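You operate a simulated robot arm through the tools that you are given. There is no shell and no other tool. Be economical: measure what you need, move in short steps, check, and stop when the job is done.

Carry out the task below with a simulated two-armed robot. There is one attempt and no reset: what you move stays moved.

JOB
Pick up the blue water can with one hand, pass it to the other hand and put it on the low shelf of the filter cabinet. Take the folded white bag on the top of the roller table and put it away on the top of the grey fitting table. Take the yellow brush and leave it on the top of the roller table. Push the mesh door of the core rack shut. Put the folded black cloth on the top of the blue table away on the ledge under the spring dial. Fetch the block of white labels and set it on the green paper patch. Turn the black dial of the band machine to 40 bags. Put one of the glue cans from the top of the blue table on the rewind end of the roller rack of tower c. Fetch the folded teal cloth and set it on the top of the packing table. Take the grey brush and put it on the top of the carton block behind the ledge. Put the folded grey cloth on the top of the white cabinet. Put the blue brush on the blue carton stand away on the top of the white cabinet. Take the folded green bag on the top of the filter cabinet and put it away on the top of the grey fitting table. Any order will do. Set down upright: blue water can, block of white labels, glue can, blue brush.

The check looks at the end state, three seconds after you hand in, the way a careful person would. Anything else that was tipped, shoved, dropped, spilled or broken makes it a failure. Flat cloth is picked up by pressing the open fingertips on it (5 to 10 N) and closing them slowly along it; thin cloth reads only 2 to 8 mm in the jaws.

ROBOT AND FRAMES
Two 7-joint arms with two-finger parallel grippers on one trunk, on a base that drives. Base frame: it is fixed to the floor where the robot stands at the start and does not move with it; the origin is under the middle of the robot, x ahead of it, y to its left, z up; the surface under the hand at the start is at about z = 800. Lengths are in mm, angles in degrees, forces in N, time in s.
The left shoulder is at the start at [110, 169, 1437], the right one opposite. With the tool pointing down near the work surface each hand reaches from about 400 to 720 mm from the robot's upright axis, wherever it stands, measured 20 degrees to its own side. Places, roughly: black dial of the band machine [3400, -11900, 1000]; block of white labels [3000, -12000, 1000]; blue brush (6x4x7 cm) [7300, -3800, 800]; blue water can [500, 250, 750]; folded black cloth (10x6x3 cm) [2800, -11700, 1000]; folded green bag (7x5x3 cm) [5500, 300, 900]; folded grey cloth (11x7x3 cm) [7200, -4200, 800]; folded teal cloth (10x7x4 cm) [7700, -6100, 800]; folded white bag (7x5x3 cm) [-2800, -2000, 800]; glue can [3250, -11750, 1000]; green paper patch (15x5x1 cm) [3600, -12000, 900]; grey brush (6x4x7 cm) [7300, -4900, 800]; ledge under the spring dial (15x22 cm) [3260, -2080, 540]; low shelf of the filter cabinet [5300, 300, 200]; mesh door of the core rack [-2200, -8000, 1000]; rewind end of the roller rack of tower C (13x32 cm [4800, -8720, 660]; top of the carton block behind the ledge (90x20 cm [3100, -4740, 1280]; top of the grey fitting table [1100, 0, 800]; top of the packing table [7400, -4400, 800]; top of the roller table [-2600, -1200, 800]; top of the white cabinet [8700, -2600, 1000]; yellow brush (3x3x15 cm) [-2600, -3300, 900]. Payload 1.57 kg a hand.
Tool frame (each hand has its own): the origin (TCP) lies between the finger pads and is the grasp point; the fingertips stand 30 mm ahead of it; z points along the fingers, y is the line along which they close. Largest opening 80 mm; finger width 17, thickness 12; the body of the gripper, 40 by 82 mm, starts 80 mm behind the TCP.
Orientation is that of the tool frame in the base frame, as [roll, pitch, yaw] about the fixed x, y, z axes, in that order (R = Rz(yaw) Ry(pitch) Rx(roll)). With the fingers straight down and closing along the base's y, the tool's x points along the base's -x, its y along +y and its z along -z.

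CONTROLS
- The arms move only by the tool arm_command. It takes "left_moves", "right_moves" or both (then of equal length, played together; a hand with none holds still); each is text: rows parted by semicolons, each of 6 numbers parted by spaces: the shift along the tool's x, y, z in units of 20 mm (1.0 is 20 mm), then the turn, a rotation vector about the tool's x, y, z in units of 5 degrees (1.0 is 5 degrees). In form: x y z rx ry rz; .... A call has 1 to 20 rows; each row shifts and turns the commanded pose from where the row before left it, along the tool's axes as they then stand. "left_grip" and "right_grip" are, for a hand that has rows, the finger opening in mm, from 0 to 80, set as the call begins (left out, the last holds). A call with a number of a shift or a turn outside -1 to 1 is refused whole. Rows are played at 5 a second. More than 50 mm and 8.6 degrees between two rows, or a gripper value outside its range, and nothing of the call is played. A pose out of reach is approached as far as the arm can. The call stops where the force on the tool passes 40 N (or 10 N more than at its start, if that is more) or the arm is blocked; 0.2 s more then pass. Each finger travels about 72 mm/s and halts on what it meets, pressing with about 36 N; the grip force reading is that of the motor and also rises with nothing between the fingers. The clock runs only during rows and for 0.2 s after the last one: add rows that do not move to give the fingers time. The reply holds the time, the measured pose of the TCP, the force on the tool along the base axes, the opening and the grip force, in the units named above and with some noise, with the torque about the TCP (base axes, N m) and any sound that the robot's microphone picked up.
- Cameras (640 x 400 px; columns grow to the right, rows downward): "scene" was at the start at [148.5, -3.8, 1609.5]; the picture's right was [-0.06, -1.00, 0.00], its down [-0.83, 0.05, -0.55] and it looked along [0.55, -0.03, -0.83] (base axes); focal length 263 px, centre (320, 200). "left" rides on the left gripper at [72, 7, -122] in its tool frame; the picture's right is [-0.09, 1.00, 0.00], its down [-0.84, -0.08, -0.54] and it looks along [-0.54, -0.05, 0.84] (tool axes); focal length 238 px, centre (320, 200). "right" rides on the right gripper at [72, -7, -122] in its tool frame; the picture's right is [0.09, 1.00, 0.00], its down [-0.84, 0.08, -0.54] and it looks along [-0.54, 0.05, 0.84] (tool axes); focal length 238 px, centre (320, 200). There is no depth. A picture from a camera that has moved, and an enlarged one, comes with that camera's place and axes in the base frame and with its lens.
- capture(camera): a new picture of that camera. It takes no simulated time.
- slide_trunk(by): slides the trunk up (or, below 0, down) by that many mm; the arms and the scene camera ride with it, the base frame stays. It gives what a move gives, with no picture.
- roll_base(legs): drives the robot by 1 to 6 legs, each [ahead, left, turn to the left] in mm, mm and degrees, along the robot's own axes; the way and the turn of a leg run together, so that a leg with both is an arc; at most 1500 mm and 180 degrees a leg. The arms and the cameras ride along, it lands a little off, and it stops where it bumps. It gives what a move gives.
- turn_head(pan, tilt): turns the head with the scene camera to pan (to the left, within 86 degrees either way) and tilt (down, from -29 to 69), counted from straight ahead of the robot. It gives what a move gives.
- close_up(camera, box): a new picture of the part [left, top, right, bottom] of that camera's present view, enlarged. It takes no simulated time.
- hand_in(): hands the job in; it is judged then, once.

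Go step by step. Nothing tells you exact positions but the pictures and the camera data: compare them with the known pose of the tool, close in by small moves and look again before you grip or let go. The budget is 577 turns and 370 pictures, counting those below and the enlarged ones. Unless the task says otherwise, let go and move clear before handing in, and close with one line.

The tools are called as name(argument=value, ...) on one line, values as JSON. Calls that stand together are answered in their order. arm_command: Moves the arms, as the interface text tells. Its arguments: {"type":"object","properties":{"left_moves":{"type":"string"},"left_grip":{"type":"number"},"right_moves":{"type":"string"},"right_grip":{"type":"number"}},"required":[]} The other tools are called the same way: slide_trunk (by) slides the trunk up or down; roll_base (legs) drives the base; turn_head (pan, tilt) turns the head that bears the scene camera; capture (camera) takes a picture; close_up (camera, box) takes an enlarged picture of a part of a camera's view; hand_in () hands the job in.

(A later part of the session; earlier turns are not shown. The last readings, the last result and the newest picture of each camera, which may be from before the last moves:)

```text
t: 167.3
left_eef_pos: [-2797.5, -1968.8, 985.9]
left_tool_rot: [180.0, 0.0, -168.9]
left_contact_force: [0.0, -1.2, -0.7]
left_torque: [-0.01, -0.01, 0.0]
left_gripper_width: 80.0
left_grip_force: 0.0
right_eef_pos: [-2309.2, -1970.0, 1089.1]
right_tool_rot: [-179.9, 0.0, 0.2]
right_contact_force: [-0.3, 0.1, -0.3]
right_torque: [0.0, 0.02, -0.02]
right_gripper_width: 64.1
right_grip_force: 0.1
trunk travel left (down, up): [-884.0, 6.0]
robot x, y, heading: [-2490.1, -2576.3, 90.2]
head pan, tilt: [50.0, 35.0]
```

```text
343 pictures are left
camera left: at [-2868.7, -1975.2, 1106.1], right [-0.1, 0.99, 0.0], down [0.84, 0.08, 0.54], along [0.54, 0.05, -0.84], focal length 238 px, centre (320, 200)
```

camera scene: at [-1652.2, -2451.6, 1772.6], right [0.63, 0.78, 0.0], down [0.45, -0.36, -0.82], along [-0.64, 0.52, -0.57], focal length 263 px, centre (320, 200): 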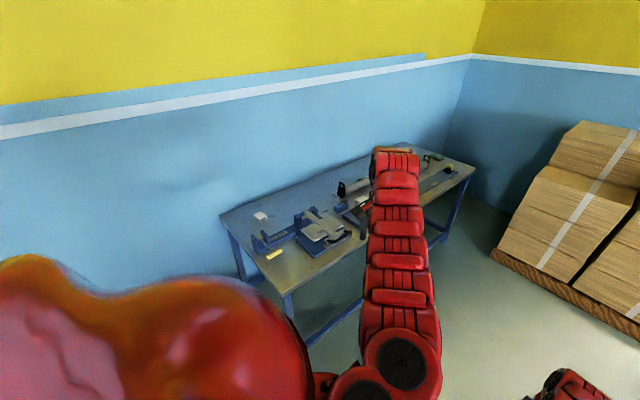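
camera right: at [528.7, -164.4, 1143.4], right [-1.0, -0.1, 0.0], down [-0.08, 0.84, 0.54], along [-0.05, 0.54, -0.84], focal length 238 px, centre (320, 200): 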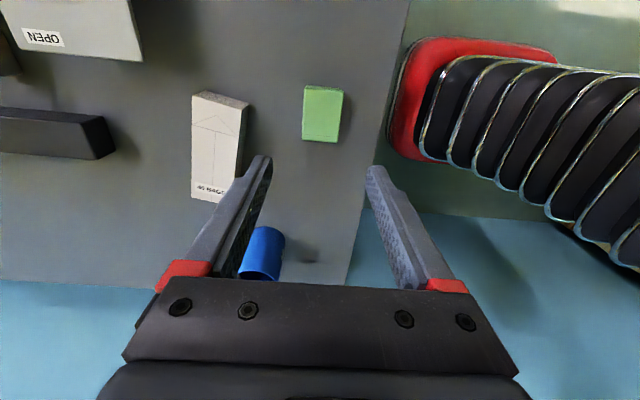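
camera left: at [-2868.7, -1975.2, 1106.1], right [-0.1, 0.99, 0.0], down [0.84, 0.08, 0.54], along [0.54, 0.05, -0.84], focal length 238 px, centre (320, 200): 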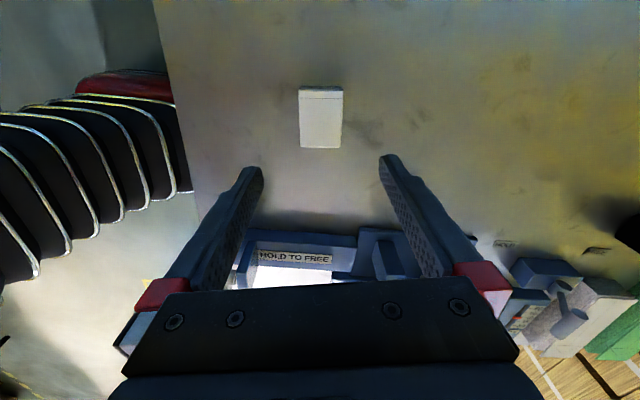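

Aligned. Descending to just above the table and then closing.

arm_command(left_moves="0 0 1 0 0 0;0 0 1 0 0 0;0 0 1 0 0 0;0 0 1 0 0 0;0 0 1 0 0 0;0 0 1 0 0 0;0 0 1 0 0 0;0 0 0.5 0 0 0;0 0 0 0 0 0")

arm_command(left_moves="0 0 0 0 0 0;0 0 0 0 0 0;0 0 0 0 0 0;0 0 0 0 0 0", left_grip=20)

capture(camera="left")

```text
t: 169.3
left_eef_pos: [-2796.2, -1975.4, 847.3]
left_tool_rot: [-179.9, 0.0, -169.0]
left_contact_force: [0.0, 0.1, -0.6]
left_torque: [-0.02, -0.01, 0.0]
left_gripper_width: 79.7
left_grip_force: 0.0
left hand out of reach, approached as far as the arm can: row 7, 8
right_eef_pos: [-2310.4, -1970.2, 1089.7]
right_tool_rot: [-179.9, 0.0, 0.2]
right_contact_force: [-0.1, -0.6, 0.1]
right_torque: [-0.01, 0.02, 0.02]
right_gripper_width: 64.3
right_grip_force: 0.1
trunk travel left (down, up): [-884.0, 6.0]
robot x, y, heading: [-2488.2, -2578.8, 90.5]
head pan, tilt: [50.0, 35.0]
```

```text
t: 170.3
left_eef_pos: [-2795.8, -1974.2, 848.2]
left_tool_rot: [-179.8, 0.0, -169.0]
left_contact_force: [-0.3, -1.2, 0.5]
left_torque: [-0.02, 0.03, 0.0]
left_gripper_width: 49.7
left_grip_force: 35.4
right_eef_pos: [-2308.1, -1970.4, 1090.0]
right_tool_rot: [-179.9, 0.0, 0.1]
right_contact_force: [0.0, -0.4, 0.1]
right_torque: [0.02, 0.04, 0.01]
right_gripper_width: 63.8
right_grip_force: 0.1
trunk travel left (down, up): [-884.0, 6.0]
robot x, y, heading: [-2490.3, -2576.4, 90.3]
head pan, tilt: [50.0, 35.0]
```

```text
342 pictures are left
camera left: at [-2866.7, -1980.6, 969.4], right [-0.1, 0.99, 0.0], down [0.84, 0.08, 0.54], along [0.54, 0.05, -0.84], focal length 238 px, centre (320, 200)
```

left: 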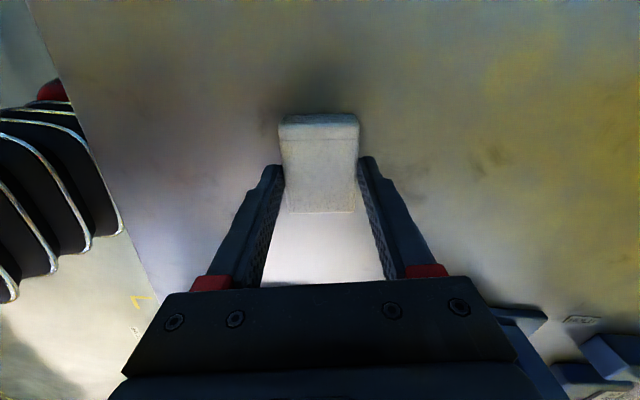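

The grip holds only the top ~12 mm of the bag. I'll open, lower the trunk 12 mm, and re-grip.

arm_command(left_moves="0 0 0 0 0 0;0 0 0 0 0 0", left_grip=75)

slide_trunk(by=-12)

arm_command(left_moves="0 0 0 0 0 0;0 0 0 0 0 0;0 0 0 0 0 0;0 0 0 0 0 0", left_grip=20)

arm_command(left_moves="0 0 -1 0 0 0;0 0 -1 0 0 0;0 0 -1 0 0 0;0 0 -1 0 0 0;0 0 -1 0 0 0;0 0 -1 0 0 0;0 0 -1 0 0 0;0 0 -1 0 0 0;0 0 -1 0 0 0;0 0 -1 0 0 0;0 0 -1 0 0 0")

capture(camera="left")

```text
t: 170.9
left_eef_pos: [-2796.0, -1975.3, 847.4]
left_tool_rot: [-179.9, 0.0, -169.0]
left_contact_force: [-0.2, -0.6, 0.6]
left_torque: [0.01, 0.01, 0.0]
left_gripper_width: 75.1
left_grip_force: 0.0
right_eef_pos: [-2309.3, -1970.8, 1089.3]
right_tool_rot: [-179.9, 0.0, 0.1]
right_contact_force: [0.2, -0.2, 0.3]
right_torque: [0.04, -0.01, 0.0]
right_gripper_width: 64.0
right_grip_force: 0.1
trunk travel left (down, up): [-884.0, 6.0]
robot x, y, heading: [-2489.0, -2578.2, 90.1]
head pan, tilt: [50.0, 35.0]
```

```text
t: 171.5
left_eef_pos: [-2795.7, -1974.9, 836.4]
left_tool_rot: [-179.9, 0.0, -169.0]
left_contact_force: [-0.8, -0.2, -0.3]
left_torque: [-0.05, 0.0, 0.02]
left_gripper_width: 75.0
left_grip_force: 0.0
right_eef_pos: [-2309.1, -1969.5, 1078.2]
right_tool_rot: [-179.9, 0.0, 0.2]
right_contact_force: [1.0, -0.4, -0.4]
right_torque: [0.0, -0.02, -0.03]
right_gripper_width: 64.0
right_grip_force: 0.0
trunk travel left (down, up): [-872.0, 18.0]
robot x, y, heading: [-2491.0, -2580.9, 90.2]
head pan, tilt: [50.0, 35.0]
```

```text
t: 172.5
left_eef_pos: [-2794.8, -1975.5, 836.2]
left_tool_rot: [-179.9, -0.1, -169.0]
left_contact_force: [-0.1, 0.2, 2.2]
left_torque: [0.0, -0.02, -0.04]
left_gripper_width: 49.7
left_grip_force: 36.1
right_eef_pos: [-2309.7, -1969.1, 1077.9]
right_tool_rot: [-179.8, 0.0, 0.3]
right_contact_force: [0.6, 0.0, -0.2]
right_torque: [0.01, 0.0, 0.0]
right_gripper_width: 64.1
right_grip_force: 0.0
trunk travel left (down, up): [-872.0, 18.0]
robot x, y, heading: [-2489.1, -2576.3, 90.2]
head pan, tilt: [50.0, 35.0]
```

```text
t: 174.9
left_eef_pos: [-2796.1, -1968.8, 1050.4]
left_tool_rot: [180.0, 0.1, -169.1]
left_contact_force: [0.1, -0.2, -1.1]
left_torque: [0.05, 0.01, 0.04]
left_gripper_width: 48.8
left_grip_force: 35.7
left hand out of reach, approached as far as the arm can: row 10
right_eef_pos: [-2309.2, -1971.6, 1079.1]
right_tool_rot: [-179.8, -0.1, 0.1]
right_contact_force: [0.7, -0.3, 0.0]
right_torque: [0.0, 0.01, -0.02]
right_gripper_width: 63.9
right_grip_force: 0.0
trunk travel left (down, up): [-872.0, 18.0]
robot x, y, heading: [-2488.0, -2575.6, 90.0]
head pan, tilt: [50.0, 35.0]
```

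```text
341 pictures are left
camera left: at [-2867.4, -1974.6, 1171.9], right [-0.1, 1.0, 0.0], down [0.84, 0.08, 0.54], along [0.54, 0.05, -0.84], focal length 238 px, centre (320, 200)
```

left: 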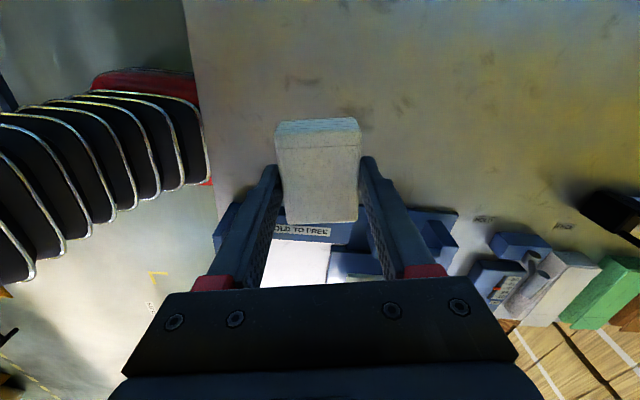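

White bag held. Now I'll strafe out of the gap, turn to face the other table and look at the brush cup.

roll_base(legs=[[0, -1000, 0], [0, 0, -180], [0, -500, 0]])

turn_head(pan=-45, tilt=40)

capture(camera="scene")

```text
t: 190.0
left_eef_pos: [-1702.4, -3182.0, 1049.1]
left_tool_rot: [-179.8, 0.1, 8.9]
left_contact_force: [-0.5, -0.8, -1.0]
left_torque: [0.01, 0.0, 0.01]
left_gripper_width: 48.9
left_grip_force: 35.3
right_eef_pos: [-2189.3, -3162.6, 1078.5]
right_tool_rot: [-179.9, 0.0, 178.1]
right_contact_force: [-0.8, -0.8, 0.2]
right_torque: [0.0, -0.01, 0.01]
right_gripper_width: 63.5
right_grip_force: 0.0
trunk travel left (down, up): [-872.0, 18.0]
robot x, y, heading: [-1987.1, -2560.0, -91.7]
head pan, tilt: [50.0, 35.0]
```

```text
t: 191.7
left_eef_pos: [-1703.0, -3182.3, 1048.5]
left_tool_rot: [-179.9, 0.1, 8.9]
left_contact_force: [0.3, 0.6, -0.3]
left_torque: [0.02, 0.03, 0.02]
left_gripper_width: 48.5
left_grip_force: 35.9
right_eef_pos: [-2190.9, -3162.6, 1077.5]
right_tool_rot: [-179.9, 0.1, 178.0]
right_contact_force: [0.1, 0.1, 0.5]
right_torque: [0.01, 0.04, -0.04]
right_gripper_width: 63.8
right_grip_force: 0.0
trunk travel left (down, up): [-872.0, 18.0]
robot x, y, heading: [-1988.5, -2564.9, -92.1]
head pan, tilt: [-45.0, 40.0]
```

```text
340 pictures are left
camera scene: at [-2053.9, -2700.6, 1753.1], right [-0.68, 0.73, 0.0], down [0.47, 0.44, -0.77], along [-0.56, -0.52, -0.64], focal length 263 px, centre (320, 200)
```

scene: 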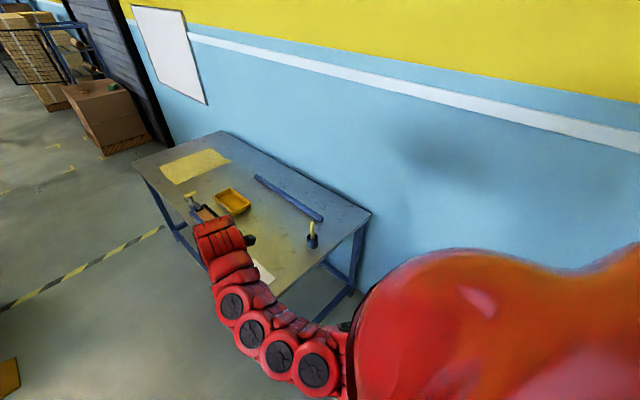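

The brush is at about [-2630, -3290]. I'll strafe right into the gap so the right hand is near it.

roll_base(legs=[[0, -445, 2], [30, 0, 0]])

capture(camera="right")

```text
t: 194.9
left_eef_pos: [-2126.3, -3188.2, 1052.7]
left_tool_rot: [179.9, 0.1, 11.1]
left_contact_force: [-1.3, -0.5, -0.5]
left_torque: [-0.04, 0.02, -0.01]
left_gripper_width: 48.6
left_grip_force: 35.8
right_eef_pos: [-2613.3, -3187.6, 1080.6]
right_tool_rot: [-179.6, 0.0, -179.9]
right_contact_force: [0.4, 1.0, 0.5]
right_torque: [-0.06, 0.03, -0.03]
right_gripper_width: 63.8
right_grip_force: 0.1
trunk travel left (down, up): [-872.0, 18.0]
robot x, y, heading: [-2434.9, -2583.4, -89.8]
head pan, tilt: [-45.0, 40.0]
```

```text
339 pictures are left
camera right: at [-2685.2, -3194.5, 1203.4], right [-0.1, 1.0, -0.01], down [0.84, 0.08, 0.54], along [0.54, 0.05, -0.84], focal length 238 px, centre (320, 200)
```

right: 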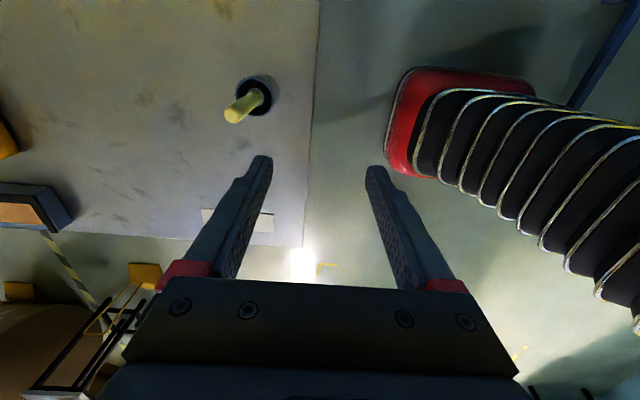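

The brush stands upright at about [-2624, -3270] with its tip near z≈975. Moving the right hand above it.

arm_command(right_moves="0.11 -0.82 0 0 0 0;0.11 -0.82 0 0 0 0;0.11 -0.82 0 0 0 0;0.11 -0.82 0 0 0 0;0.11 -0.82 0 0 0 0")

capture(camera="right")

```text
t: 196.1
left_eef_pos: [-2126.8, -3192.7, 1049.4]
left_tool_rot: [-180.0, 0.0, 11.1]
left_contact_force: [0.4, -0.2, 0.6]
left_torque: [-0.02, -0.02, 0.0]
left_gripper_width: 48.8
left_grip_force: 36.2
right_eef_pos: [-2624.3, -3274.3, 1078.6]
right_tool_rot: [-179.9, 0.1, -179.8]
right_contact_force: [0.5, 0.2, -0.2]
right_torque: [-0.01, 0.03, 0.0]
right_gripper_width: 64.0
right_grip_force: 0.1
trunk travel left (down, up): [-872.0, 18.0]
robot x, y, heading: [-2436.0, -2581.1, -90.0]
head pan, tilt: [-45.0, 40.0]
```

```text
338 pictures are left
camera right: at [-2695.6, -3282.4, 1200.3], right [-0.09, 1.0, 0.0], down [0.84, 0.08, 0.54], along [0.54, 0.05, -0.84], focal length 238 px, centre (320, 200)
```

right: 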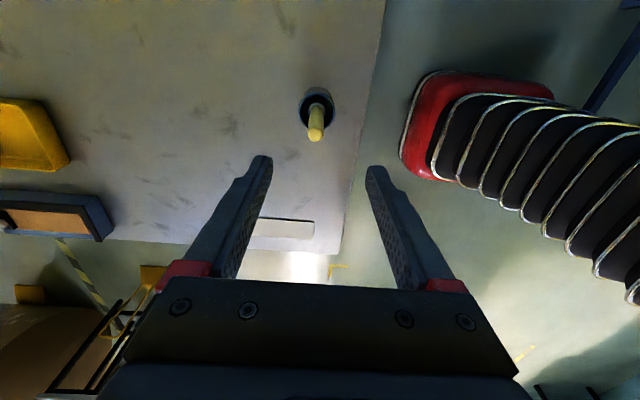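

Well centred. Descend to TCP z≈950 and close.

arm_command(right_moves="0 0 1 0 0 0;0 0 1 0 0 0;0 0 1 0 0 0;0 0 1 0 0 0;0 0 1 0 0 0;0 0 1 0 0 0;0 0 0.3 0 0 0")

arm_command(right_moves="0 0 0 0 0 0;0 0 0 0 0 0;0 0 0 0 0 0;0 0 0 0 0 0", right_grip=5)

capture(camera="right")

```text
t: 197.7
left_eef_pos: [-2126.7, -3193.4, 1050.9]
left_tool_rot: [-180.0, 0.0, 11.1]
left_contact_force: [0.7, -0.9, -0.4]
left_torque: [0.0, -0.02, 0.0]
left_gripper_width: 48.6
left_grip_force: 35.7
right_eef_pos: [-2625.7, -3271.5, 957.3]
right_tool_rot: [-179.9, 0.2, -179.8]
right_contact_force: [-0.8, -0.1, -1.1]
right_torque: [0.01, 0.0, 0.02]
right_gripper_width: 64.1
right_grip_force: 0.0
right hand out of reach, approached as far as the arm can: row 7
trunk travel left (down, up): [-872.0, 18.0]
robot x, y, heading: [-2431.0, -2586.4, -89.8]
head pan, tilt: [-45.0, 40.0]
```

```text
t: 198.7
left_eef_pos: [-2126.2, -3193.3, 1050.2]
left_tool_rot: [-179.9, 0.0, 11.0]
left_contact_force: [-0.4, -0.1, -0.6]
left_torque: [0.01, 0.0, -0.01]
left_gripper_width: 48.4
left_grip_force: 36.1
right_eef_pos: [-2625.1, -3272.2, 956.0]
right_tool_rot: [-179.8, 0.2, -179.8]
right_contact_force: [0.5, 0.0, 0.1]
right_torque: [0.04, 0.01, 0.03]
right_gripper_width: 16.5
right_grip_force: 31.7
trunk travel left (down, up): [-872.0, 18.0]
robot x, y, heading: [-2430.2, -2584.2, -89.6]
head pan, tilt: [-45.0, 40.0]
```

```text
337 pictures are left
camera right: at [-2696.7, -3280.6, 1078.8], right [-0.1, 1.0, 0.0], down [0.84, 0.08, 0.54], along [0.54, 0.05, -0.84], focal length 238 px, centre (320, 200)
```

right: 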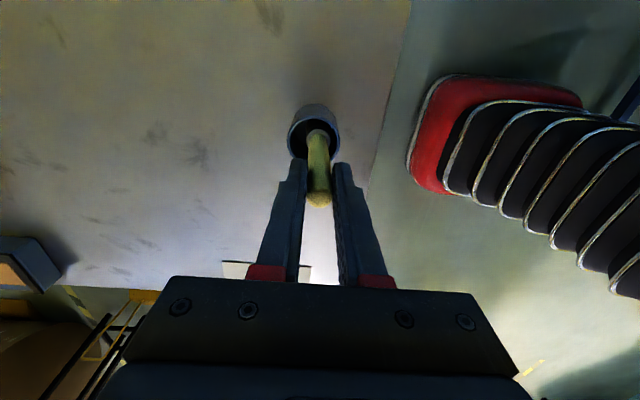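

Gripped (16.5 mm). Lifting straight up out of the cup.

arm_command(right_moves="0 0 -1 0 0 0;0 0 -1 0 0 0;0 0 -1 0 0 0;0 0 -1 0 0 0;0 0 -1 0 0 0;0 0 -1 0 0 0")

capture(camera="right")

```text
t: 200.1
left_eef_pos: [-2126.8, -3193.7, 1050.3]
left_tool_rot: [-180.0, -0.1, 11.0]
left_contact_force: [-0.3, -0.5, -0.3]
left_torque: [0.03, 0.0, -0.02]
left_gripper_width: 48.7
left_grip_force: 36.3
right_eef_pos: [-2625.6, -3272.1, 1079.2]
right_tool_rot: [-180.0, 0.0, -179.8]
right_contact_force: [-0.5, 0.3, -1.1]
right_torque: [0.01, -0.01, 0.0]
right_gripper_width: 15.9
right_grip_force: 31.5
trunk travel left (down, up): [-872.0, 18.0]
robot x, y, heading: [-2433.1, -2583.6, -89.7]
head pan, tilt: [-45.0, 40.0]
```

```text
336 pictures are left
camera right: at [-2696.6, -3281.0, 1201.1], right [-0.1, 1.0, 0.0], down [0.84, 0.08, 0.54], along [0.54, 0.05, -0.84], focal length 238 px, centre (320, 200)
```

right: 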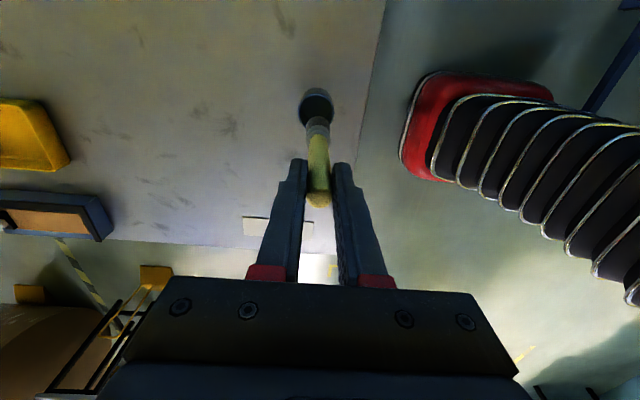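

Brush is out. I'll lay it down flat at the free right-hand end of the roller table (y≈-450). Driving there, facing the table.

roll_base(legs=[[0, 1000, 0], [0, 0, -90], [0, -1500, 0], [0, -440, 0]])

turn_head(pan=-10, tilt=40)

capture(camera="scene")

```text
t: 218.3
left_eef_pos: [-2056.1, -937.9, 1049.5]
left_tool_rot: [-179.9, 0.1, -79.8]
left_contact_force: [0.0, 0.7, -1.1]
left_torque: [0.0, -0.04, 0.0]
left_gripper_width: 48.9
left_grip_force: 35.6
right_eef_pos: [-2127.7, -438.1, 1077.9]
right_tool_rot: [-179.9, 0.0, 89.5]
right_contact_force: [-0.3, -0.5, -1.0]
right_torque: [0.0, -0.01, 0.05]
right_gripper_width: 15.9
right_grip_force: 31.8
trunk travel left (down, up): [-872.0, 18.0]
robot x, y, heading: [-1441.4, -638.5, 179.3]
head pan, tilt: [-45.0, 40.0]
```

```text
t: 219.3
left_eef_pos: [-2055.3, -937.3, 1050.0]
left_tool_rot: [-179.9, 0.0, -79.9]
left_contact_force: [0.8, 0.1, 0.1]
left_torque: [0.02, 0.02, 0.0]
left_gripper_width: 48.7
left_grip_force: 35.3
right_eef_pos: [-2126.5, -437.3, 1077.9]
right_tool_rot: [-179.9, 0.0, 89.4]
right_contact_force: [0.3, 0.1, -0.1]
right_torque: [0.02, 0.04, -0.03]
right_gripper_width: 16.1
right_grip_force: 32.0
trunk travel left (down, up): [-872.0, 18.0]
robot x, y, heading: [-1444.3, -638.9, 179.5]
head pan, tilt: [-10.0, 40.0]
```

```text
335 pictures are left
camera scene: at [-1608.2, -622.0, 1753.1], right [0.19, 0.98, 0.0], down [0.63, -0.12, -0.77], along [-0.75, 0.14, -0.64], focal length 263 px, centre (320, 200)
```

scene: 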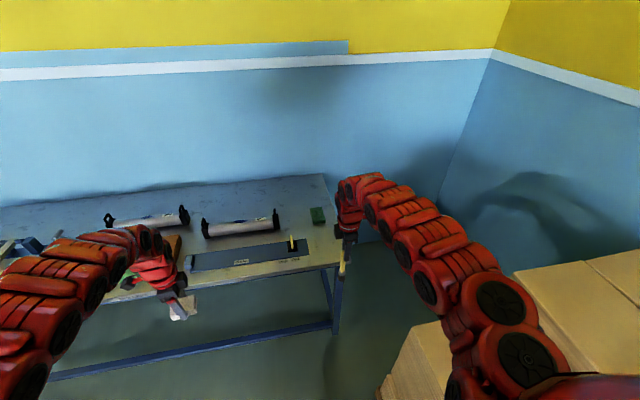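

The brush hand currently closes along x. I'll turn it back 90° so the camera faces the robot, then pitch the fingers forward to hold the brush horizontal, here outside the table edge.

arm_command(right_moves="0 0 0 0 0 1;0 0 0 0 0 1;0 0 0 0 0 1;0 0 0 0 0 1;0 0 0 0 0 1;0 0 0 0 0 1;0 0 0 0 0 1;0 0 0 0 0 1;0 0 0 0 0 1;0 0 0 0 0 1;0 0 0 0 0 1;0 0 0 0 0 1;0 0 0 0 0 1;0 0 0 0 0 1;0 0 0 0 0 1;0 0 0 0 0 1;0 0 0 0 0 1;0 0 0 0 0 1")

arm_command(right_moves="0 0 0 0 -1 0;0 0 0 0 -1 0;0 0 0 0 -1 0;0 0 0 0 -1 0;0 0 0 0 -1 0;0 0 0 0 -1 0;0 0 0 0 -1 0;0 0 0 0 -1 0;0 0 0 0 -1 0;0 0 0 0 -1 0;0 0 0 0 -1 0;0 0 0 0 -1 0;0 0 0 0 -1 0;0 0 0 0 -1 0;0 0 0 0 -1 0;0 0 0 0 -1 0;0 0 0 0 -1 0")

capture(camera="scene")

```text
t: 223.1
left_eef_pos: [-2055.5, -937.4, 1049.1]
left_tool_rot: [-180.0, 0.0, -79.9]
left_contact_force: [0.2, -0.2, -0.9]
left_torque: [0.04, 0.01, -0.01]
left_gripper_width: 48.8
left_grip_force: 36.4
right_eef_pos: [-2127.8, -436.8, 1078.4]
right_tool_rot: [-180.0, 0.1, -0.7]
right_contact_force: [0.0, 0.0, -0.4]
right_torque: [0.01, 0.02, 0.01]
right_gripper_width: 16.0
right_grip_force: 31.8
trunk travel left (down, up): [-872.0, 18.0]
robot x, y, heading: [-1439.7, -638.0, 179.2]
head pan, tilt: [-10.0, 40.0]
```

```text
t: 226.7
left_eef_pos: [-2055.5, -936.0, 1051.4]
left_tool_rot: [-179.9, 0.0, -79.7]
left_contact_force: [-0.8, -0.4, -0.3]
left_torque: [0.0, 0.01, 0.0]
left_gripper_width: 48.7
left_grip_force: 36.1
right_eef_pos: [-2218.1, -426.6, 1071.9]
right_tool_rot: [180.0, 85.3, -0.6]
right_contact_force: [-0.6, -0.1, 0.3]
right_torque: [0.02, -0.08, 0.0]
right_gripper_width: 15.9
right_grip_force: 31.6
right hand out of reach, approached as far as the arm can: row 3, 4, 5, 6, 7, 8, 9, 10, 11
trunk travel left (down, up): [-872.0, 18.0]
robot x, y, heading: [-1442.8, -640.2, 179.2]
head pan, tilt: [-10.0, 40.0]
```

```text
334 pictures are left
camera scene: at [-1608.5, -621.5, 1753.0], right [0.19, 0.98, 0.0], down [0.63, -0.12, -0.77], along [-0.75, 0.14, -0.64], focal length 263 px, centre (320, 200)
```

scene: 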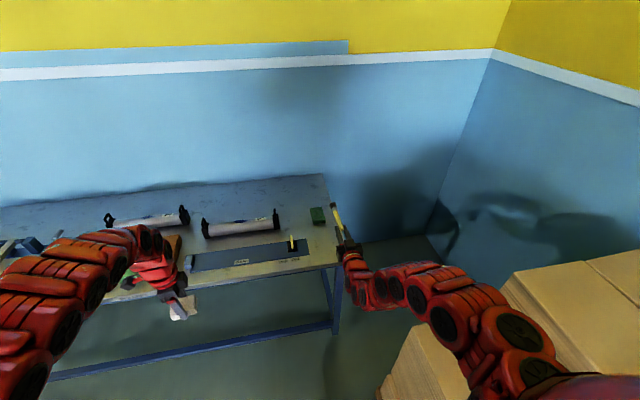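

Brush now points forward over the table. Lower to ~z 900, shift to y≈-462, and forward.

arm_command(right_moves="1 0.35 0 0 0 0;1 0.35 0 0 0 0;1 0.35 0 0 0 0;1 0.35 0 0 0 0;1 0.35 0 0 0 0;1 0 0 0 0 0;1 0 0 0 0 0;1 0 0 0 0 0;0 0 1 0 0 0;0 0 1 0 0 0;0 0 1 0 0 0;0 0 1 0 0 0;0 0 1 0 0 0")

capture(camera="scene")

close_up(camera="scene", box=[240, 170, 400, 290])

```text
t: 229.5
left_eef_pos: [-2055.4, -936.6, 1048.7]
left_tool_rot: [-179.9, 0.1, -79.7]
left_contact_force: [0.9, 0.9, 0.0]
left_torque: [-0.03, -0.01, 0.0]
left_gripper_width: 48.7
left_grip_force: 35.7
right_eef_pos: [-2208.9, -463.5, 950.0]
right_tool_rot: [179.7, 85.0, -0.8]
right_contact_force: [-0.2, 0.2, -1.0]
right_torque: [0.01, -0.02, 0.01]
right_gripper_width: 16.1
right_grip_force: 32.4
right hand out of reach, approached as far as the arm can: row 7, 8, 9, 10, 11, 12, 13
trunk travel left (down, up): [-872.0, 18.0]
robot x, y, heading: [-1445.8, -638.8, 179.3]
head pan, tilt: [-10.0, 40.0]
```

```text
333 pictures are left
camera scene: at [-1608.3, -621.7, 1753.1], right [0.19, 0.98, 0.0], down [0.63, -0.12, -0.77], along [-0.75, 0.14, -0.64], focal length 263 px, centre (320, 200)
```

scene: 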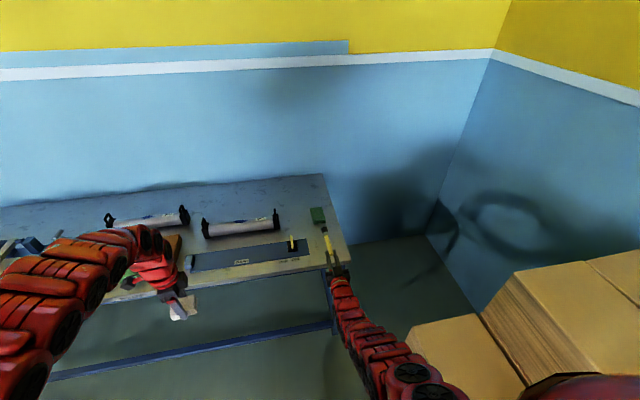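

```text
3.33 times, centred on (320, 230) of scene
camera zoom: at [-1608.3, -621.7, 1753.1], right [0.19, 0.98, 0.0], down [0.63, -0.12, -0.77], along [-0.75, 0.14, -0.64], focal length 875 px, centre (320, 100)
```

zoom: 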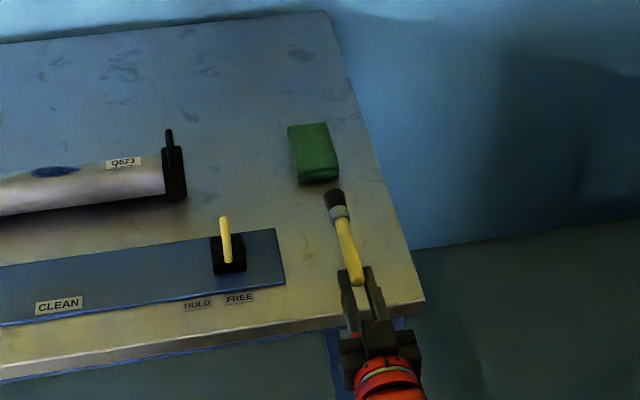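

The arm is fully stretched, so I'll drive ahead 125 mm and lower with the trunk.

roll_base(legs=[[125, 0, 0]])

slide_trunk(by=-110)

close_up(camera="scene", box=[240, 170, 400, 290])

capture(camera="right")

```text
t: 230.8
left_eef_pos: [-2179.6, -935.7, 1050.2]
left_tool_rot: [180.0, 0.1, -79.8]
left_contact_force: [0.5, 0.2, 0.0]
left_torque: [-0.02, -0.01, 0.04]
left_gripper_width: 48.5
left_grip_force: 35.9
right_eef_pos: [-2334.6, -462.6, 952.9]
right_tool_rot: [179.6, 85.2, -1.0]
right_contact_force: [0.4, 1.0, 0.3]
right_torque: [0.01, -0.06, -0.04]
right_gripper_width: 16.0
right_grip_force: 31.3
trunk travel left (down, up): [-872.0, 18.0]
robot x, y, heading: [-1567.7, -637.5, 179.3]
head pan, tilt: [-10.0, 40.0]
```

```text
t: 232.2
left_eef_pos: [-2180.5, -935.9, 940.2]
left_tool_rot: [-180.0, 0.1, -79.7]
left_contact_force: [-0.4, 0.5, 0.2]
left_torque: [0.0, 0.03, 0.02]
left_gripper_width: 48.6
left_grip_force: 35.9
right_eef_pos: [-2335.1, -460.4, 840.9]
right_tool_rot: [179.5, 85.2, -1.0]
right_contact_force: [-0.4, -1.2, -0.9]
right_torque: [0.0, -0.03, -0.02]
right_gripper_width: 15.9
right_grip_force: 31.5
trunk travel left (down, up): [-762.0, 128.0]
robot x, y, heading: [-1565.6, -634.5, 179.2]
head pan, tilt: [-10.0, 40.0]
```

```text
3.33 times, centred on (320, 230) of scene
camera zoom: at [-1734.4, -620.2, 1643.2], right [0.18, 0.98, 0.0], down [0.63, -0.12, -0.77], along [-0.75, 0.14, -0.64], focal length 875 px, centre (320, 100)
```

zoom: 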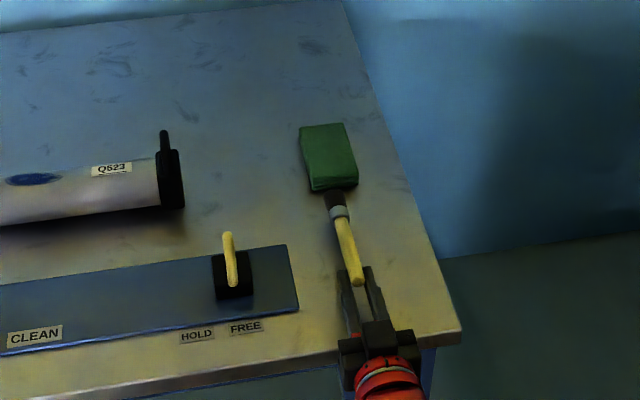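

```text
330 pictures are left
camera right: at [-2208.0, -458.4, 780.2], right [0.0, -1.0, -0.09], down [0.47, -0.08, 0.88], along [-0.88, -0.04, 0.47], focal length 238 px, centre (320, 200)
```

right: 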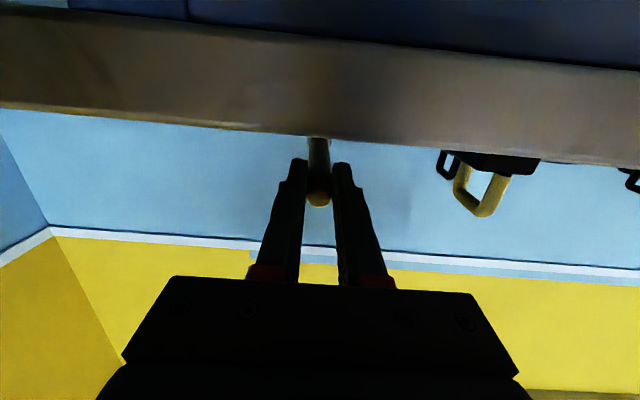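

The brush clears the green bag by about 45 mm. Lowering in small trunk steps until the head touches.

slide_trunk(by=-12)

slide_trunk(by=-5)

```text
t: 232.8
left_eef_pos: [-2181.8, -936.0, 927.1]
left_tool_rot: [-179.9, 0.0, -79.7]
left_contact_force: [0.2, -0.3, -1.3]
left_torque: [0.02, 0.01, -0.01]
left_gripper_width: 48.9
left_grip_force: 35.9
right_eef_pos: [-2335.8, -461.6, 829.3]
right_tool_rot: [179.6, 85.1, -1.1]
right_contact_force: [-1.1, 0.2, -0.4]
right_torque: [-0.02, -0.06, 0.02]
right_gripper_width: 16.2
right_grip_force: 31.5
trunk travel left (down, up): [-750.0, 140.0]
robot x, y, heading: [-1571.1, -636.8, 179.0]
head pan, tilt: [-10.0, 40.0]
```

```text
t: 233.4
left_eef_pos: [-2181.8, -935.8, 922.5]
left_tool_rot: [-179.9, 0.0, -79.6]
left_contact_force: [0.9, -0.2, -0.9]
left_torque: [-0.01, 0.01, 0.0]
left_gripper_width: 48.9
left_grip_force: 36.4
right_eef_pos: [-2337.0, -461.6, 824.5]
right_tool_rot: [179.7, 85.2, -0.9]
right_contact_force: [-0.2, -0.3, 0.0]
right_torque: [0.01, -0.04, 0.01]
right_gripper_width: 16.0
right_grip_force: 31.6
trunk travel left (down, up): [-745.0, 145.0]
robot x, y, heading: [-1570.9, -639.2, 179.5]
head pan, tilt: [-10.0, 40.0]
```

slide_trunk(by=-4)

slide_trunk(by=-3)

close_up(camera="right", box=[220, 60, 420, 220])

```text
t: 233.9
left_eef_pos: [-2182.0, -935.3, 919.3]
left_tool_rot: [-180.0, 0.1, -79.7]
left_contact_force: [-0.5, -0.3, 0.0]
left_torque: [0.03, -0.01, 0.0]
left_gripper_width: 48.6
left_grip_force: 36.0
right_eef_pos: [-2336.4, -461.4, 820.2]
right_tool_rot: [179.7, 85.1, -0.9]
right_contact_force: [0.0, -0.6, -0.2]
right_torque: [0.0, 0.11, 0.0]
right_gripper_width: 16.0
right_grip_force: 31.6
trunk travel left (down, up): [-741.0, 149.0]
robot x, y, heading: [-1569.4, -636.5, 179.1]
head pan, tilt: [-10.0, 40.0]
```

```text
t: 234.4
left_eef_pos: [-2182.2, -935.2, 917.4]
left_tool_rot: [-179.9, 0.0, -79.7]
left_contact_force: [0.2, -0.2, 0.0]
left_torque: [-0.03, 0.03, -0.01]
left_gripper_width: 48.7
left_grip_force: 36.2
right_eef_pos: [-2336.4, -462.3, 819.5]
right_tool_rot: [179.9, 85.4, -0.9]
right_contact_force: [-0.8, 0.7, 6.1]
right_torque: [-0.01, 1.05, 0.01]
right_gripper_width: 16.3
right_grip_force: 31.6
trunk travel left (down, up): [-738.0, 152.0]
robot x, y, heading: [-1569.1, -640.3, 179.5]
head pan, tilt: [-10.0, 40.0]
```

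```text
2.50 times, centred on (320, 140) of right
camera zoom: at [-2208.5, -458.5, 757.6], right [0.0, -1.0, -0.09], down [0.47, -0.08, 0.88], along [-0.88, -0.04, 0.47], focal length 596 px, centre (320, 350)
```

zoom: 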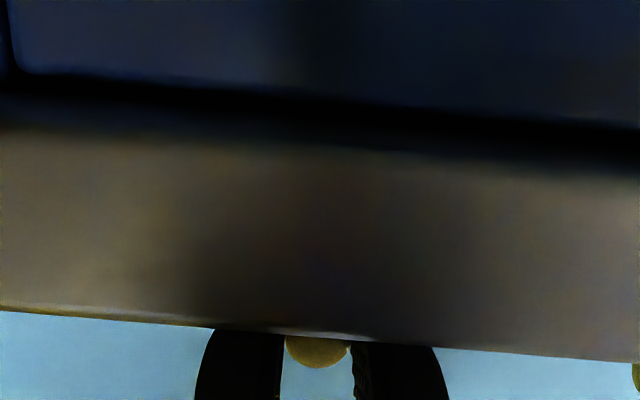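

The head touches. Opening gently, then backing straight away.

arm_command(right_moves="0 0 0 0 0 0;0 0 0 0 0 0;0 0 0 0 0 0", right_grip=45)

roll_base(legs=[[-300, 0, 0]])

close_up(camera="scene", box=[240, 150, 400, 270])

```text
t: 235.2
left_eef_pos: [-2182.4, -935.5, 915.8]
left_tool_rot: [-180.0, -0.1, -79.7]
left_contact_force: [-0.9, -0.3, -0.2]
left_torque: [0.02, 0.03, 0.01]
left_gripper_width: 48.5
left_grip_force: 36.2
right_eef_pos: [-2335.3, -460.9, 817.4]
right_tool_rot: [179.7, 85.1, -0.9]
right_contact_force: [-0.2, -0.1, 1.0]
right_torque: [0.01, 0.02, 0.02]
right_gripper_width: 44.8
right_grip_force: 0.0
trunk travel left (down, up): [-738.0, 152.0]
robot x, y, heading: [-1573.4, -636.7, 179.4]
head pan, tilt: [-10.0, 40.0]
```

```text
t: 237.2
left_eef_pos: [-1885.6, -940.5, 916.5]
left_tool_rot: [-179.9, 0.0, -79.6]
left_contact_force: [1.0, 0.0, 0.4]
left_torque: [-0.01, 0.03, -0.01]
left_gripper_width: 48.7
left_grip_force: 36.4
right_eef_pos: [-2041.3, -466.1, 816.9]
right_tool_rot: [179.8, 85.0, -0.9]
right_contact_force: [-0.7, 0.6, -0.6]
right_torque: [0.02, 0.0, -0.01]
right_gripper_width: 45.3
right_grip_force: 0.0
trunk travel left (down, up): [-738.0, 152.0]
robot x, y, heading: [-1272.9, -640.4, 179.5]
head pan, tilt: [-10.0, 40.0]
```

```text
3.33 times, centred on (320, 210) of scene
camera zoom: at [-1438.9, -623.7, 1619.1], right [0.18, 0.98, 0.0], down [0.63, -0.12, -0.77], along [-0.75, 0.14, -0.64], focal length 875 px, centre (320, 167)
```

zoom: 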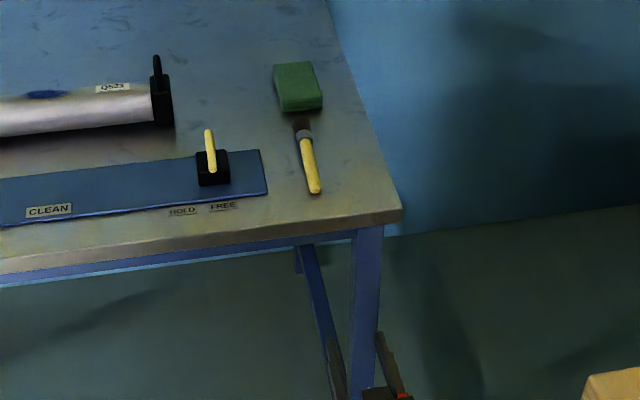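

The brush lies flat, clear of the bag. I'll restore the right hand to pointing down and return to the grey table with the white bag.

arm_command(right_moves="0 0 0 0 1 0;0 0 0 0 1 0;0 0 0 0 1 0;0 0 0 0 1 0;0 0 0 0 1 0;0 0 0 0 1 0;0 0 0 0 1 0;0 0 0 0 1 0;0 0 0 0 1 0;0 0 0 0 1 0;0 0 0 0 1 0;0 0 0 0 1 0;0 0 0 0 1 0;0 0 0 0 1 0;0 0 0 0 1 0;0 0 0 0 1 0;0 0 0 0 1 0")

arm_command(right_moves="1 0 -1 0 0 0;1 0 -1 0 0 0;1 0 -1 0 0 0;1 0 -1 0 0 0;1 0 -1 0 0 0;0 0 -1 0 0 0;0 0 -1 0 0 0;0 0 -1 0 0 0;0 0 -1 0 0 0;0 0 -1 0 0 0;0 0 -1 0 0 0", right_grip=80, left_moves="0 0 -1 0 0 0;0 0 -1 0 0 0;0 0 -1 0 0 0;0 0 -1 0 0 0;0 0 -1 0 0 0;0 0 -1 0 0 0;0 0 0 0 0 0;0 0 0 0 0 0;0 0 0 0 0 0;0 0 0 0 0 0;0 0 0 0 0 0")

roll_base(legs=[[-450, 0, 0], [0, 0, 180], [0, 630, 0], [700, 0, 0]])

```text
t: 240.8
left_eef_pos: [-1886.1, -940.7, 915.4]
left_tool_rot: [-179.9, 0.0, -79.5]
left_contact_force: [0.0, -0.2, -0.8]
left_torque: [-0.02, 0.02, -0.02]
left_gripper_width: 48.8
left_grip_force: 35.3
right_eef_pos: [-2013.1, -468.7, 829.4]
right_tool_rot: [180.0, 12.5, -0.5]
right_contact_force: [0.2, -0.4, -0.5]
right_torque: [0.03, -0.01, 0.01]
right_gripper_width: 45.4
right_grip_force: 0.0
right hand out of reach, approached as far as the arm can: row 13, 14, 15, 16, 17
trunk travel left (down, up): [-738.0, 152.0]
robot x, y, heading: [-1272.2, -640.6, 179.5]
head pan, tilt: [-10.0, 40.0]
```

```text
t: 243.2
left_eef_pos: [-1903.4, -945.3, 1033.6]
left_tool_rot: [-179.6, 0.2, -79.7]
left_contact_force: [-0.5, 0.6, -0.1]
left_torque: [0.02, 0.02, -0.02]
left_gripper_width: 48.5
left_grip_force: 35.9
left hand out of reach, approached as far as the arm can: row 2, 3, 4, 6
right_eef_pos: [-1952.8, -467.5, 968.0]
right_tool_rot: [180.0, 9.9, -0.5]
right_contact_force: [0.2, 0.2, 0.2]
right_torque: [0.01, 0.06, 0.0]
right_gripper_width: 79.7
right_grip_force: 0.0
right hand out of reach, approached as far as the arm can: row 4, 5, 6, 8, 9, 10, 11
trunk travel left (down, up): [-738.0, 152.0]
robot x, y, heading: [-1272.2, -641.2, 179.2]
head pan, tilt: [-10.0, 40.0]
```

```text
t: 255.0
left_eef_pos: [-255.9, -41.3, 1033.1]
left_tool_rot: [-179.8, 0.2, 111.4]
left_contact_force: [0.2, 0.5, -1.2]
left_torque: [-0.06, 0.0, 0.0]
left_gripper_width: 48.8
left_grip_force: 36.4
right_eef_pos: [-115.8, -500.9, 968.0]
right_tool_rot: [-179.8, 9.9, -169.5]
right_contact_force: [-0.3, 0.5, -0.3]
right_torque: [-0.01, -0.02, -0.04]
right_gripper_width: 80.0
right_grip_force: 0.2
trunk travel left (down, up): [-738.0, 152.0]
robot x, y, heading: [-815.4, -456.7, 10.4]
head pan, tilt: [-10.0, 40.0]
stopped in leg 3: the robot was blocked; the commanded pose is now the measured one
```

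Blocked while strafing left; heading changed to 10°. I'll look to the left to see what is there.

turn_head(pan=75, tilt=45)

capture(camera="scene")

```text
t: 256.6
left_eef_pos: [-255.2, -43.0, 1034.3]
left_tool_rot: [-179.8, 0.1, 111.4]
left_contact_force: [-0.6, 0.2, -0.1]
left_torque: [0.0, 0.02, -0.02]
left_gripper_width: 48.6
left_grip_force: 35.9
right_eef_pos: [-115.2, -502.0, 967.2]
right_tool_rot: [-180.0, 9.8, -169.5]
right_contact_force: [0.0, -0.2, 0.0]
right_torque: [0.02, -0.04, 0.02]
right_gripper_width: 80.1
right_grip_force: 0.1
trunk travel left (down, up): [-738.0, 152.0]
robot x, y, heading: [-814.8, -461.3, 10.3]
head pan, tilt: [75.0, 45.0]
```

```text
327 pictures are left
camera scene: at [-733.4, -365.5, 1611.8], right [1.0, -0.08, 0.0], down [-0.06, -0.7, -0.71], along [0.06, 0.7, -0.71], focal length 263 px, centre (320, 200)
```

scene: 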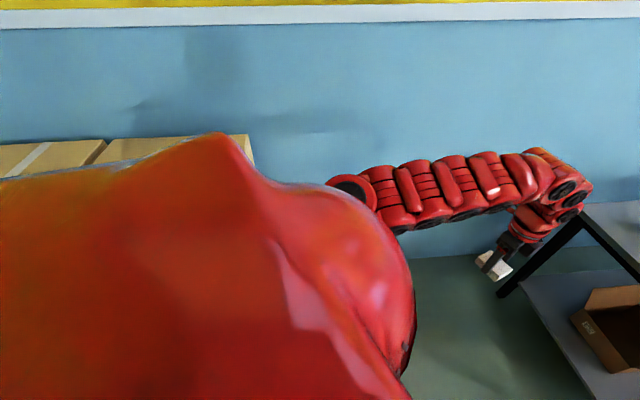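

A carton pallet is on the left behind me; I clipped it with the base. I'll step away, straighten, go ahead first, then left.

roll_base(legs=[[0, -80, 0], [0, 0, -10.3], [480, 0, 0], [0, 540, 0]])

turn_head(pan=0, tilt=50)

capture(camera="scene")

```text
t: 263.6
left_eef_pos: [313.5, 301.0, 1033.8]
left_tool_rot: [-179.7, 0.2, 100.2]
left_contact_force: [0.1, -1.1, -1.3]
left_torque: [-0.02, -0.01, -0.02]
left_gripper_width: 48.7
left_grip_force: 36.1
right_eef_pos: [362.1, -175.7, 966.8]
right_tool_rot: [180.0, 10.0, 179.2]
right_contact_force: [0.9, 0.1, -0.3]
right_torque: [-0.01, 0.0, 0.0]
right_gripper_width: 80.1
right_grip_force: 0.2
trunk travel left (down, up): [-738.0, 152.0]
robot x, y, heading: [-314.7, -0.4, -0.3]
head pan, tilt: [75.0, 45.0]
```

```text
t: 265.0
left_eef_pos: [313.2, 300.1, 1034.5]
left_tool_rot: [-179.7, 0.1, 100.2]
left_contact_force: [0.9, 0.0, 0.8]
left_torque: [0.02, -0.01, -0.01]
left_gripper_width: 48.8
left_grip_force: 36.2
right_eef_pos: [361.4, -175.0, 966.2]
right_tool_rot: [179.9, 9.9, 179.3]
right_contact_force: [-0.6, -0.4, 0.6]
right_torque: [0.02, -0.03, 0.01]
right_gripper_width: 79.8
right_grip_force: 0.1
trunk travel left (down, up): [-738.0, 152.0]
robot x, y, heading: [-320.9, 1.3, -0.7]
head pan, tilt: [0.0, 50.0]
```

```text
326 pictures are left
camera scene: at [-163.4, -1.7, 1604.9], right [-0.01, -1.0, 0.0], down [-0.77, 0.01, -0.64], along [0.64, -0.01, -0.77], focal length 263 px, centre (320, 200)
```

scene: 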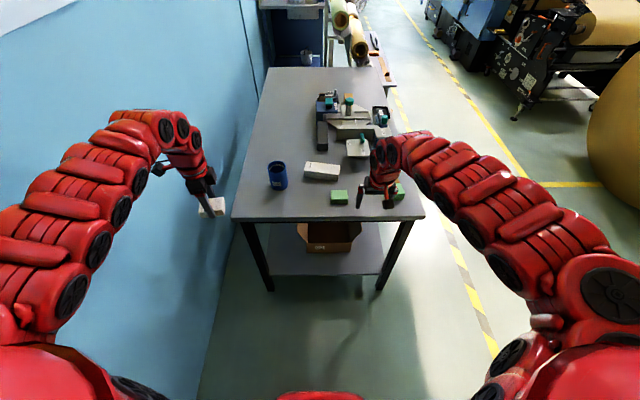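

The table's clear spot left of the can, about [525, 255], suits the white bag. Driving up to the table.

roll_base(legs=[[258, 0, 0.5]])

capture(camera="left")

```text
t: 266.9
left_eef_pos: [565.5, 308.5, 1033.1]
left_tool_rot: [-179.8, 0.0, 101.0]
left_contact_force: [0.4, 0.5, -1.3]
left_torque: [0.0, -0.03, -0.02]
left_gripper_width: 48.5
left_grip_force: 36.0
right_eef_pos: [620.6, -165.5, 967.4]
right_tool_rot: [179.9, 10.0, -179.8]
right_contact_force: [-0.8, 0.0, 0.6]
right_torque: [-0.03, 0.01, 0.0]
right_gripper_width: 80.1
right_grip_force: 0.1
trunk travel left (down, up): [-738.0, 152.0]
robot x, y, heading: [-63.8, 0.1, 0.1]
head pan, tilt: [0.0, 50.0]
```

```text
325 pictures are left
camera left: at [559.4, 383.1, 1155.8], right [0.99, 0.1, 0.0], down [0.09, -0.84, 0.54], along [0.05, -0.54, -0.84], focal length 238 px, centre (320, 200)
```

left: 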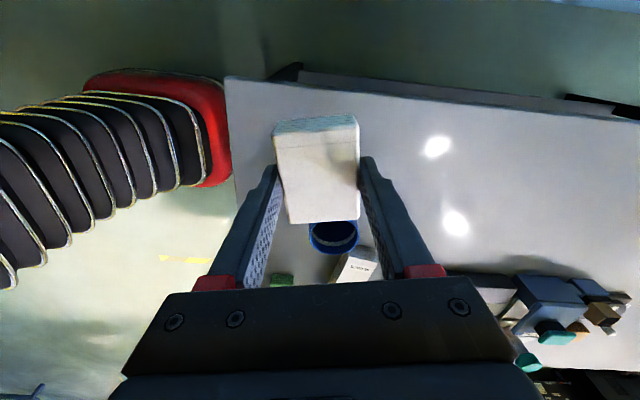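

arm_command(left_moves="-0.7 -0.75 0 0 0 0;-0.7 -0.75 0 0 0 0;-0.7 -0.75 0 0 0 0;0 0 1 0 0 0;0 0 1 0 0 0;0 0 1 0 0 0;0 0 1 0 0 0;0 0 1 0 0 0;0 0 1 0 0 0;0 0 1 0 0 0;0 0 1 0 0 0;0 0 0.9 0 0 0")

capture(camera="left")

```text
t: 269.5
left_eef_pos: [575.7, 272.2, 855.4]
left_tool_rot: [-179.8, 0.1, 101.0]
left_contact_force: [0.5, 0.0, -0.3]
left_torque: [0.0, -0.01, -0.01]
left_gripper_width: 48.5
left_grip_force: 35.6
left hand out of reach, approached as far as the arm can: row 1, 2, 3
right_eef_pos: [621.1, -167.3, 967.1]
right_tool_rot: [-180.0, 9.9, -179.9]
right_contact_force: [0.0, 0.4, 0.1]
right_torque: [0.02, 0.02, -0.02]
right_gripper_width: 80.2
right_grip_force: 0.0
trunk travel left (down, up): [-738.0, 152.0]
robot x, y, heading: [-63.3, -2.8, 0.1]
head pan, tilt: [0.0, 50.0]
```

```text
324 pictures are left
camera left: at [569.1, 344.0, 977.1], right [0.99, 0.1, 0.0], down [0.09, -0.84, 0.54], along [0.05, -0.54, -0.84], focal length 238 px, centre (320, 200)
```

left: 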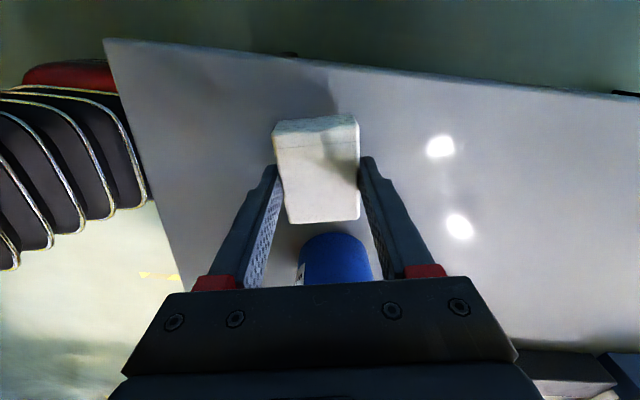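

arm_command(left_moves="0 -1 0 0 0 0;0 -1 0 0 0 0;0 0 0.5 0 0 0;0 0 0.3 0 0 0;0 0 0.1 0 0 0;0 0 0 0 0 0")

```text
t: 270.9
left_eef_pos: [536.1, 261.9, 837.9]
left_tool_rot: [-179.8, 0.1, 100.9]
left_contact_force: [0.1, 0.3, -0.3]
left_torque: [0.0, -0.01, -0.01]
left_gripper_width: 48.7
left_grip_force: 35.8
right_eef_pos: [620.8, -166.8, 966.6]
right_tool_rot: [-180.0, 9.9, -179.8]
right_contact_force: [0.1, 0.6, 0.3]
right_torque: [0.02, 0.01, 0.01]
right_gripper_width: 79.8
right_grip_force: 0.0
trunk travel left (down, up): [-738.0, 152.0]
robot x, y, heading: [-62.5, -2.8, 0.2]
head pan, tilt: [0.0, 50.0]
```

arm_command(left_moves="0 0 0.12 0 0 0;0 0 0.08 0 0 0;0 0 0 0 0 0")

arm_command(left_moves="0 0 0 0 0 0;0 0 0 0 0 0;0 0 0 0 0 0", left_grip=64)

arm_command(left_moves="0 0 -0.5 0 0 0;0 0 -1 0 0 0;0 0 -1 0 0 0;0 0 -1 0 0 0;0 0 -1 0 0 0;0 0 -1 0 0 0;0 0 -1 0 0 0;0 0 -1 0 0 0")

capture(camera="left")

```text
t: 271.7
left_eef_pos: [534.0, 262.1, 834.4]
left_tool_rot: [180.0, 0.0, 100.9]
left_contact_force: [2.6, 0.9, 22.7]
left_torque: [0.23, 0.01, 0.01]
left_gripper_width: 48.8
left_grip_force: 35.9
right_eef_pos: [620.2, -167.7, 968.4]
right_tool_rot: [180.0, 10.0, -180.0]
right_contact_force: [0.8, 0.2, -0.4]
right_torque: [0.04, -0.01, 0.03]
right_gripper_width: 80.0
right_grip_force: 0.0
trunk travel left (down, up): [-738.0, 152.0]
robot x, y, heading: [-62.5, -3.2, 0.2]
head pan, tilt: [0.0, 50.0]
```

```text
t: 272.5
left_eef_pos: [535.5, 262.1, 833.1]
left_tool_rot: [-179.7, 0.1, 101.0]
left_contact_force: [0.3, -0.8, 0.6]
left_torque: [0.0, 0.01, -0.03]
left_gripper_width: 63.8
left_grip_force: 0.1
right_eef_pos: [621.6, -166.5, 966.8]
right_tool_rot: [180.0, 9.9, -179.9]
right_contact_force: [0.9, -1.1, -0.4]
right_torque: [-0.02, 0.0, 0.03]
right_gripper_width: 79.7
right_grip_force: 0.0
trunk travel left (down, up): [-738.0, 152.0]
robot x, y, heading: [-61.5, -0.3, 0.3]
head pan, tilt: [0.0, 50.0]
```

```text
t: 274.3
left_eef_pos: [565.5, 267.3, 970.0]
left_tool_rot: [-179.5, 0.1, 101.0]
left_contact_force: [1.0, 0.6, 1.0]
left_torque: [0.0, 0.0, 0.02]
left_gripper_width: 64.4
left_grip_force: 0.0
left hand out of reach, approached as far as the arm can: row 4, 5, 6, 7, 8
right_eef_pos: [620.0, -166.5, 968.5]
right_tool_rot: [-179.9, 9.8, -179.8]
right_contact_force: [-0.9, -0.3, -0.7]
right_torque: [0.01, 0.03, 0.0]
right_gripper_width: 79.8
right_grip_force: 0.0
trunk travel left (down, up): [-738.0, 152.0]
robot x, y, heading: [-63.6, 0.4, 0.0]
head pan, tilt: [0.0, 50.0]
```

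```text
323 pictures are left
camera left: at [560.9, 340.4, 1091.7], right [0.99, 0.1, -0.01], down [0.09, -0.83, 0.54], along [0.05, -0.54, -0.84], focal length 238 px, centre (320, 200)
```

left: 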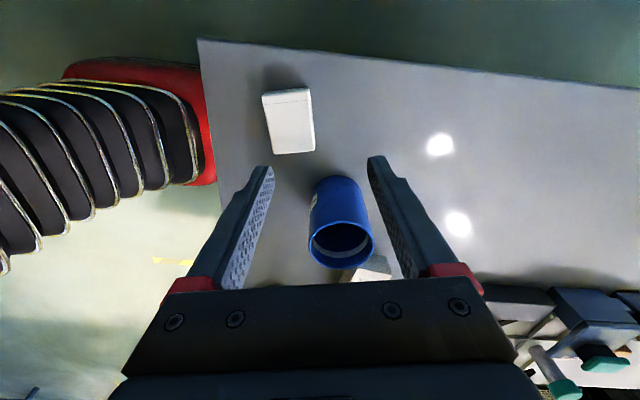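

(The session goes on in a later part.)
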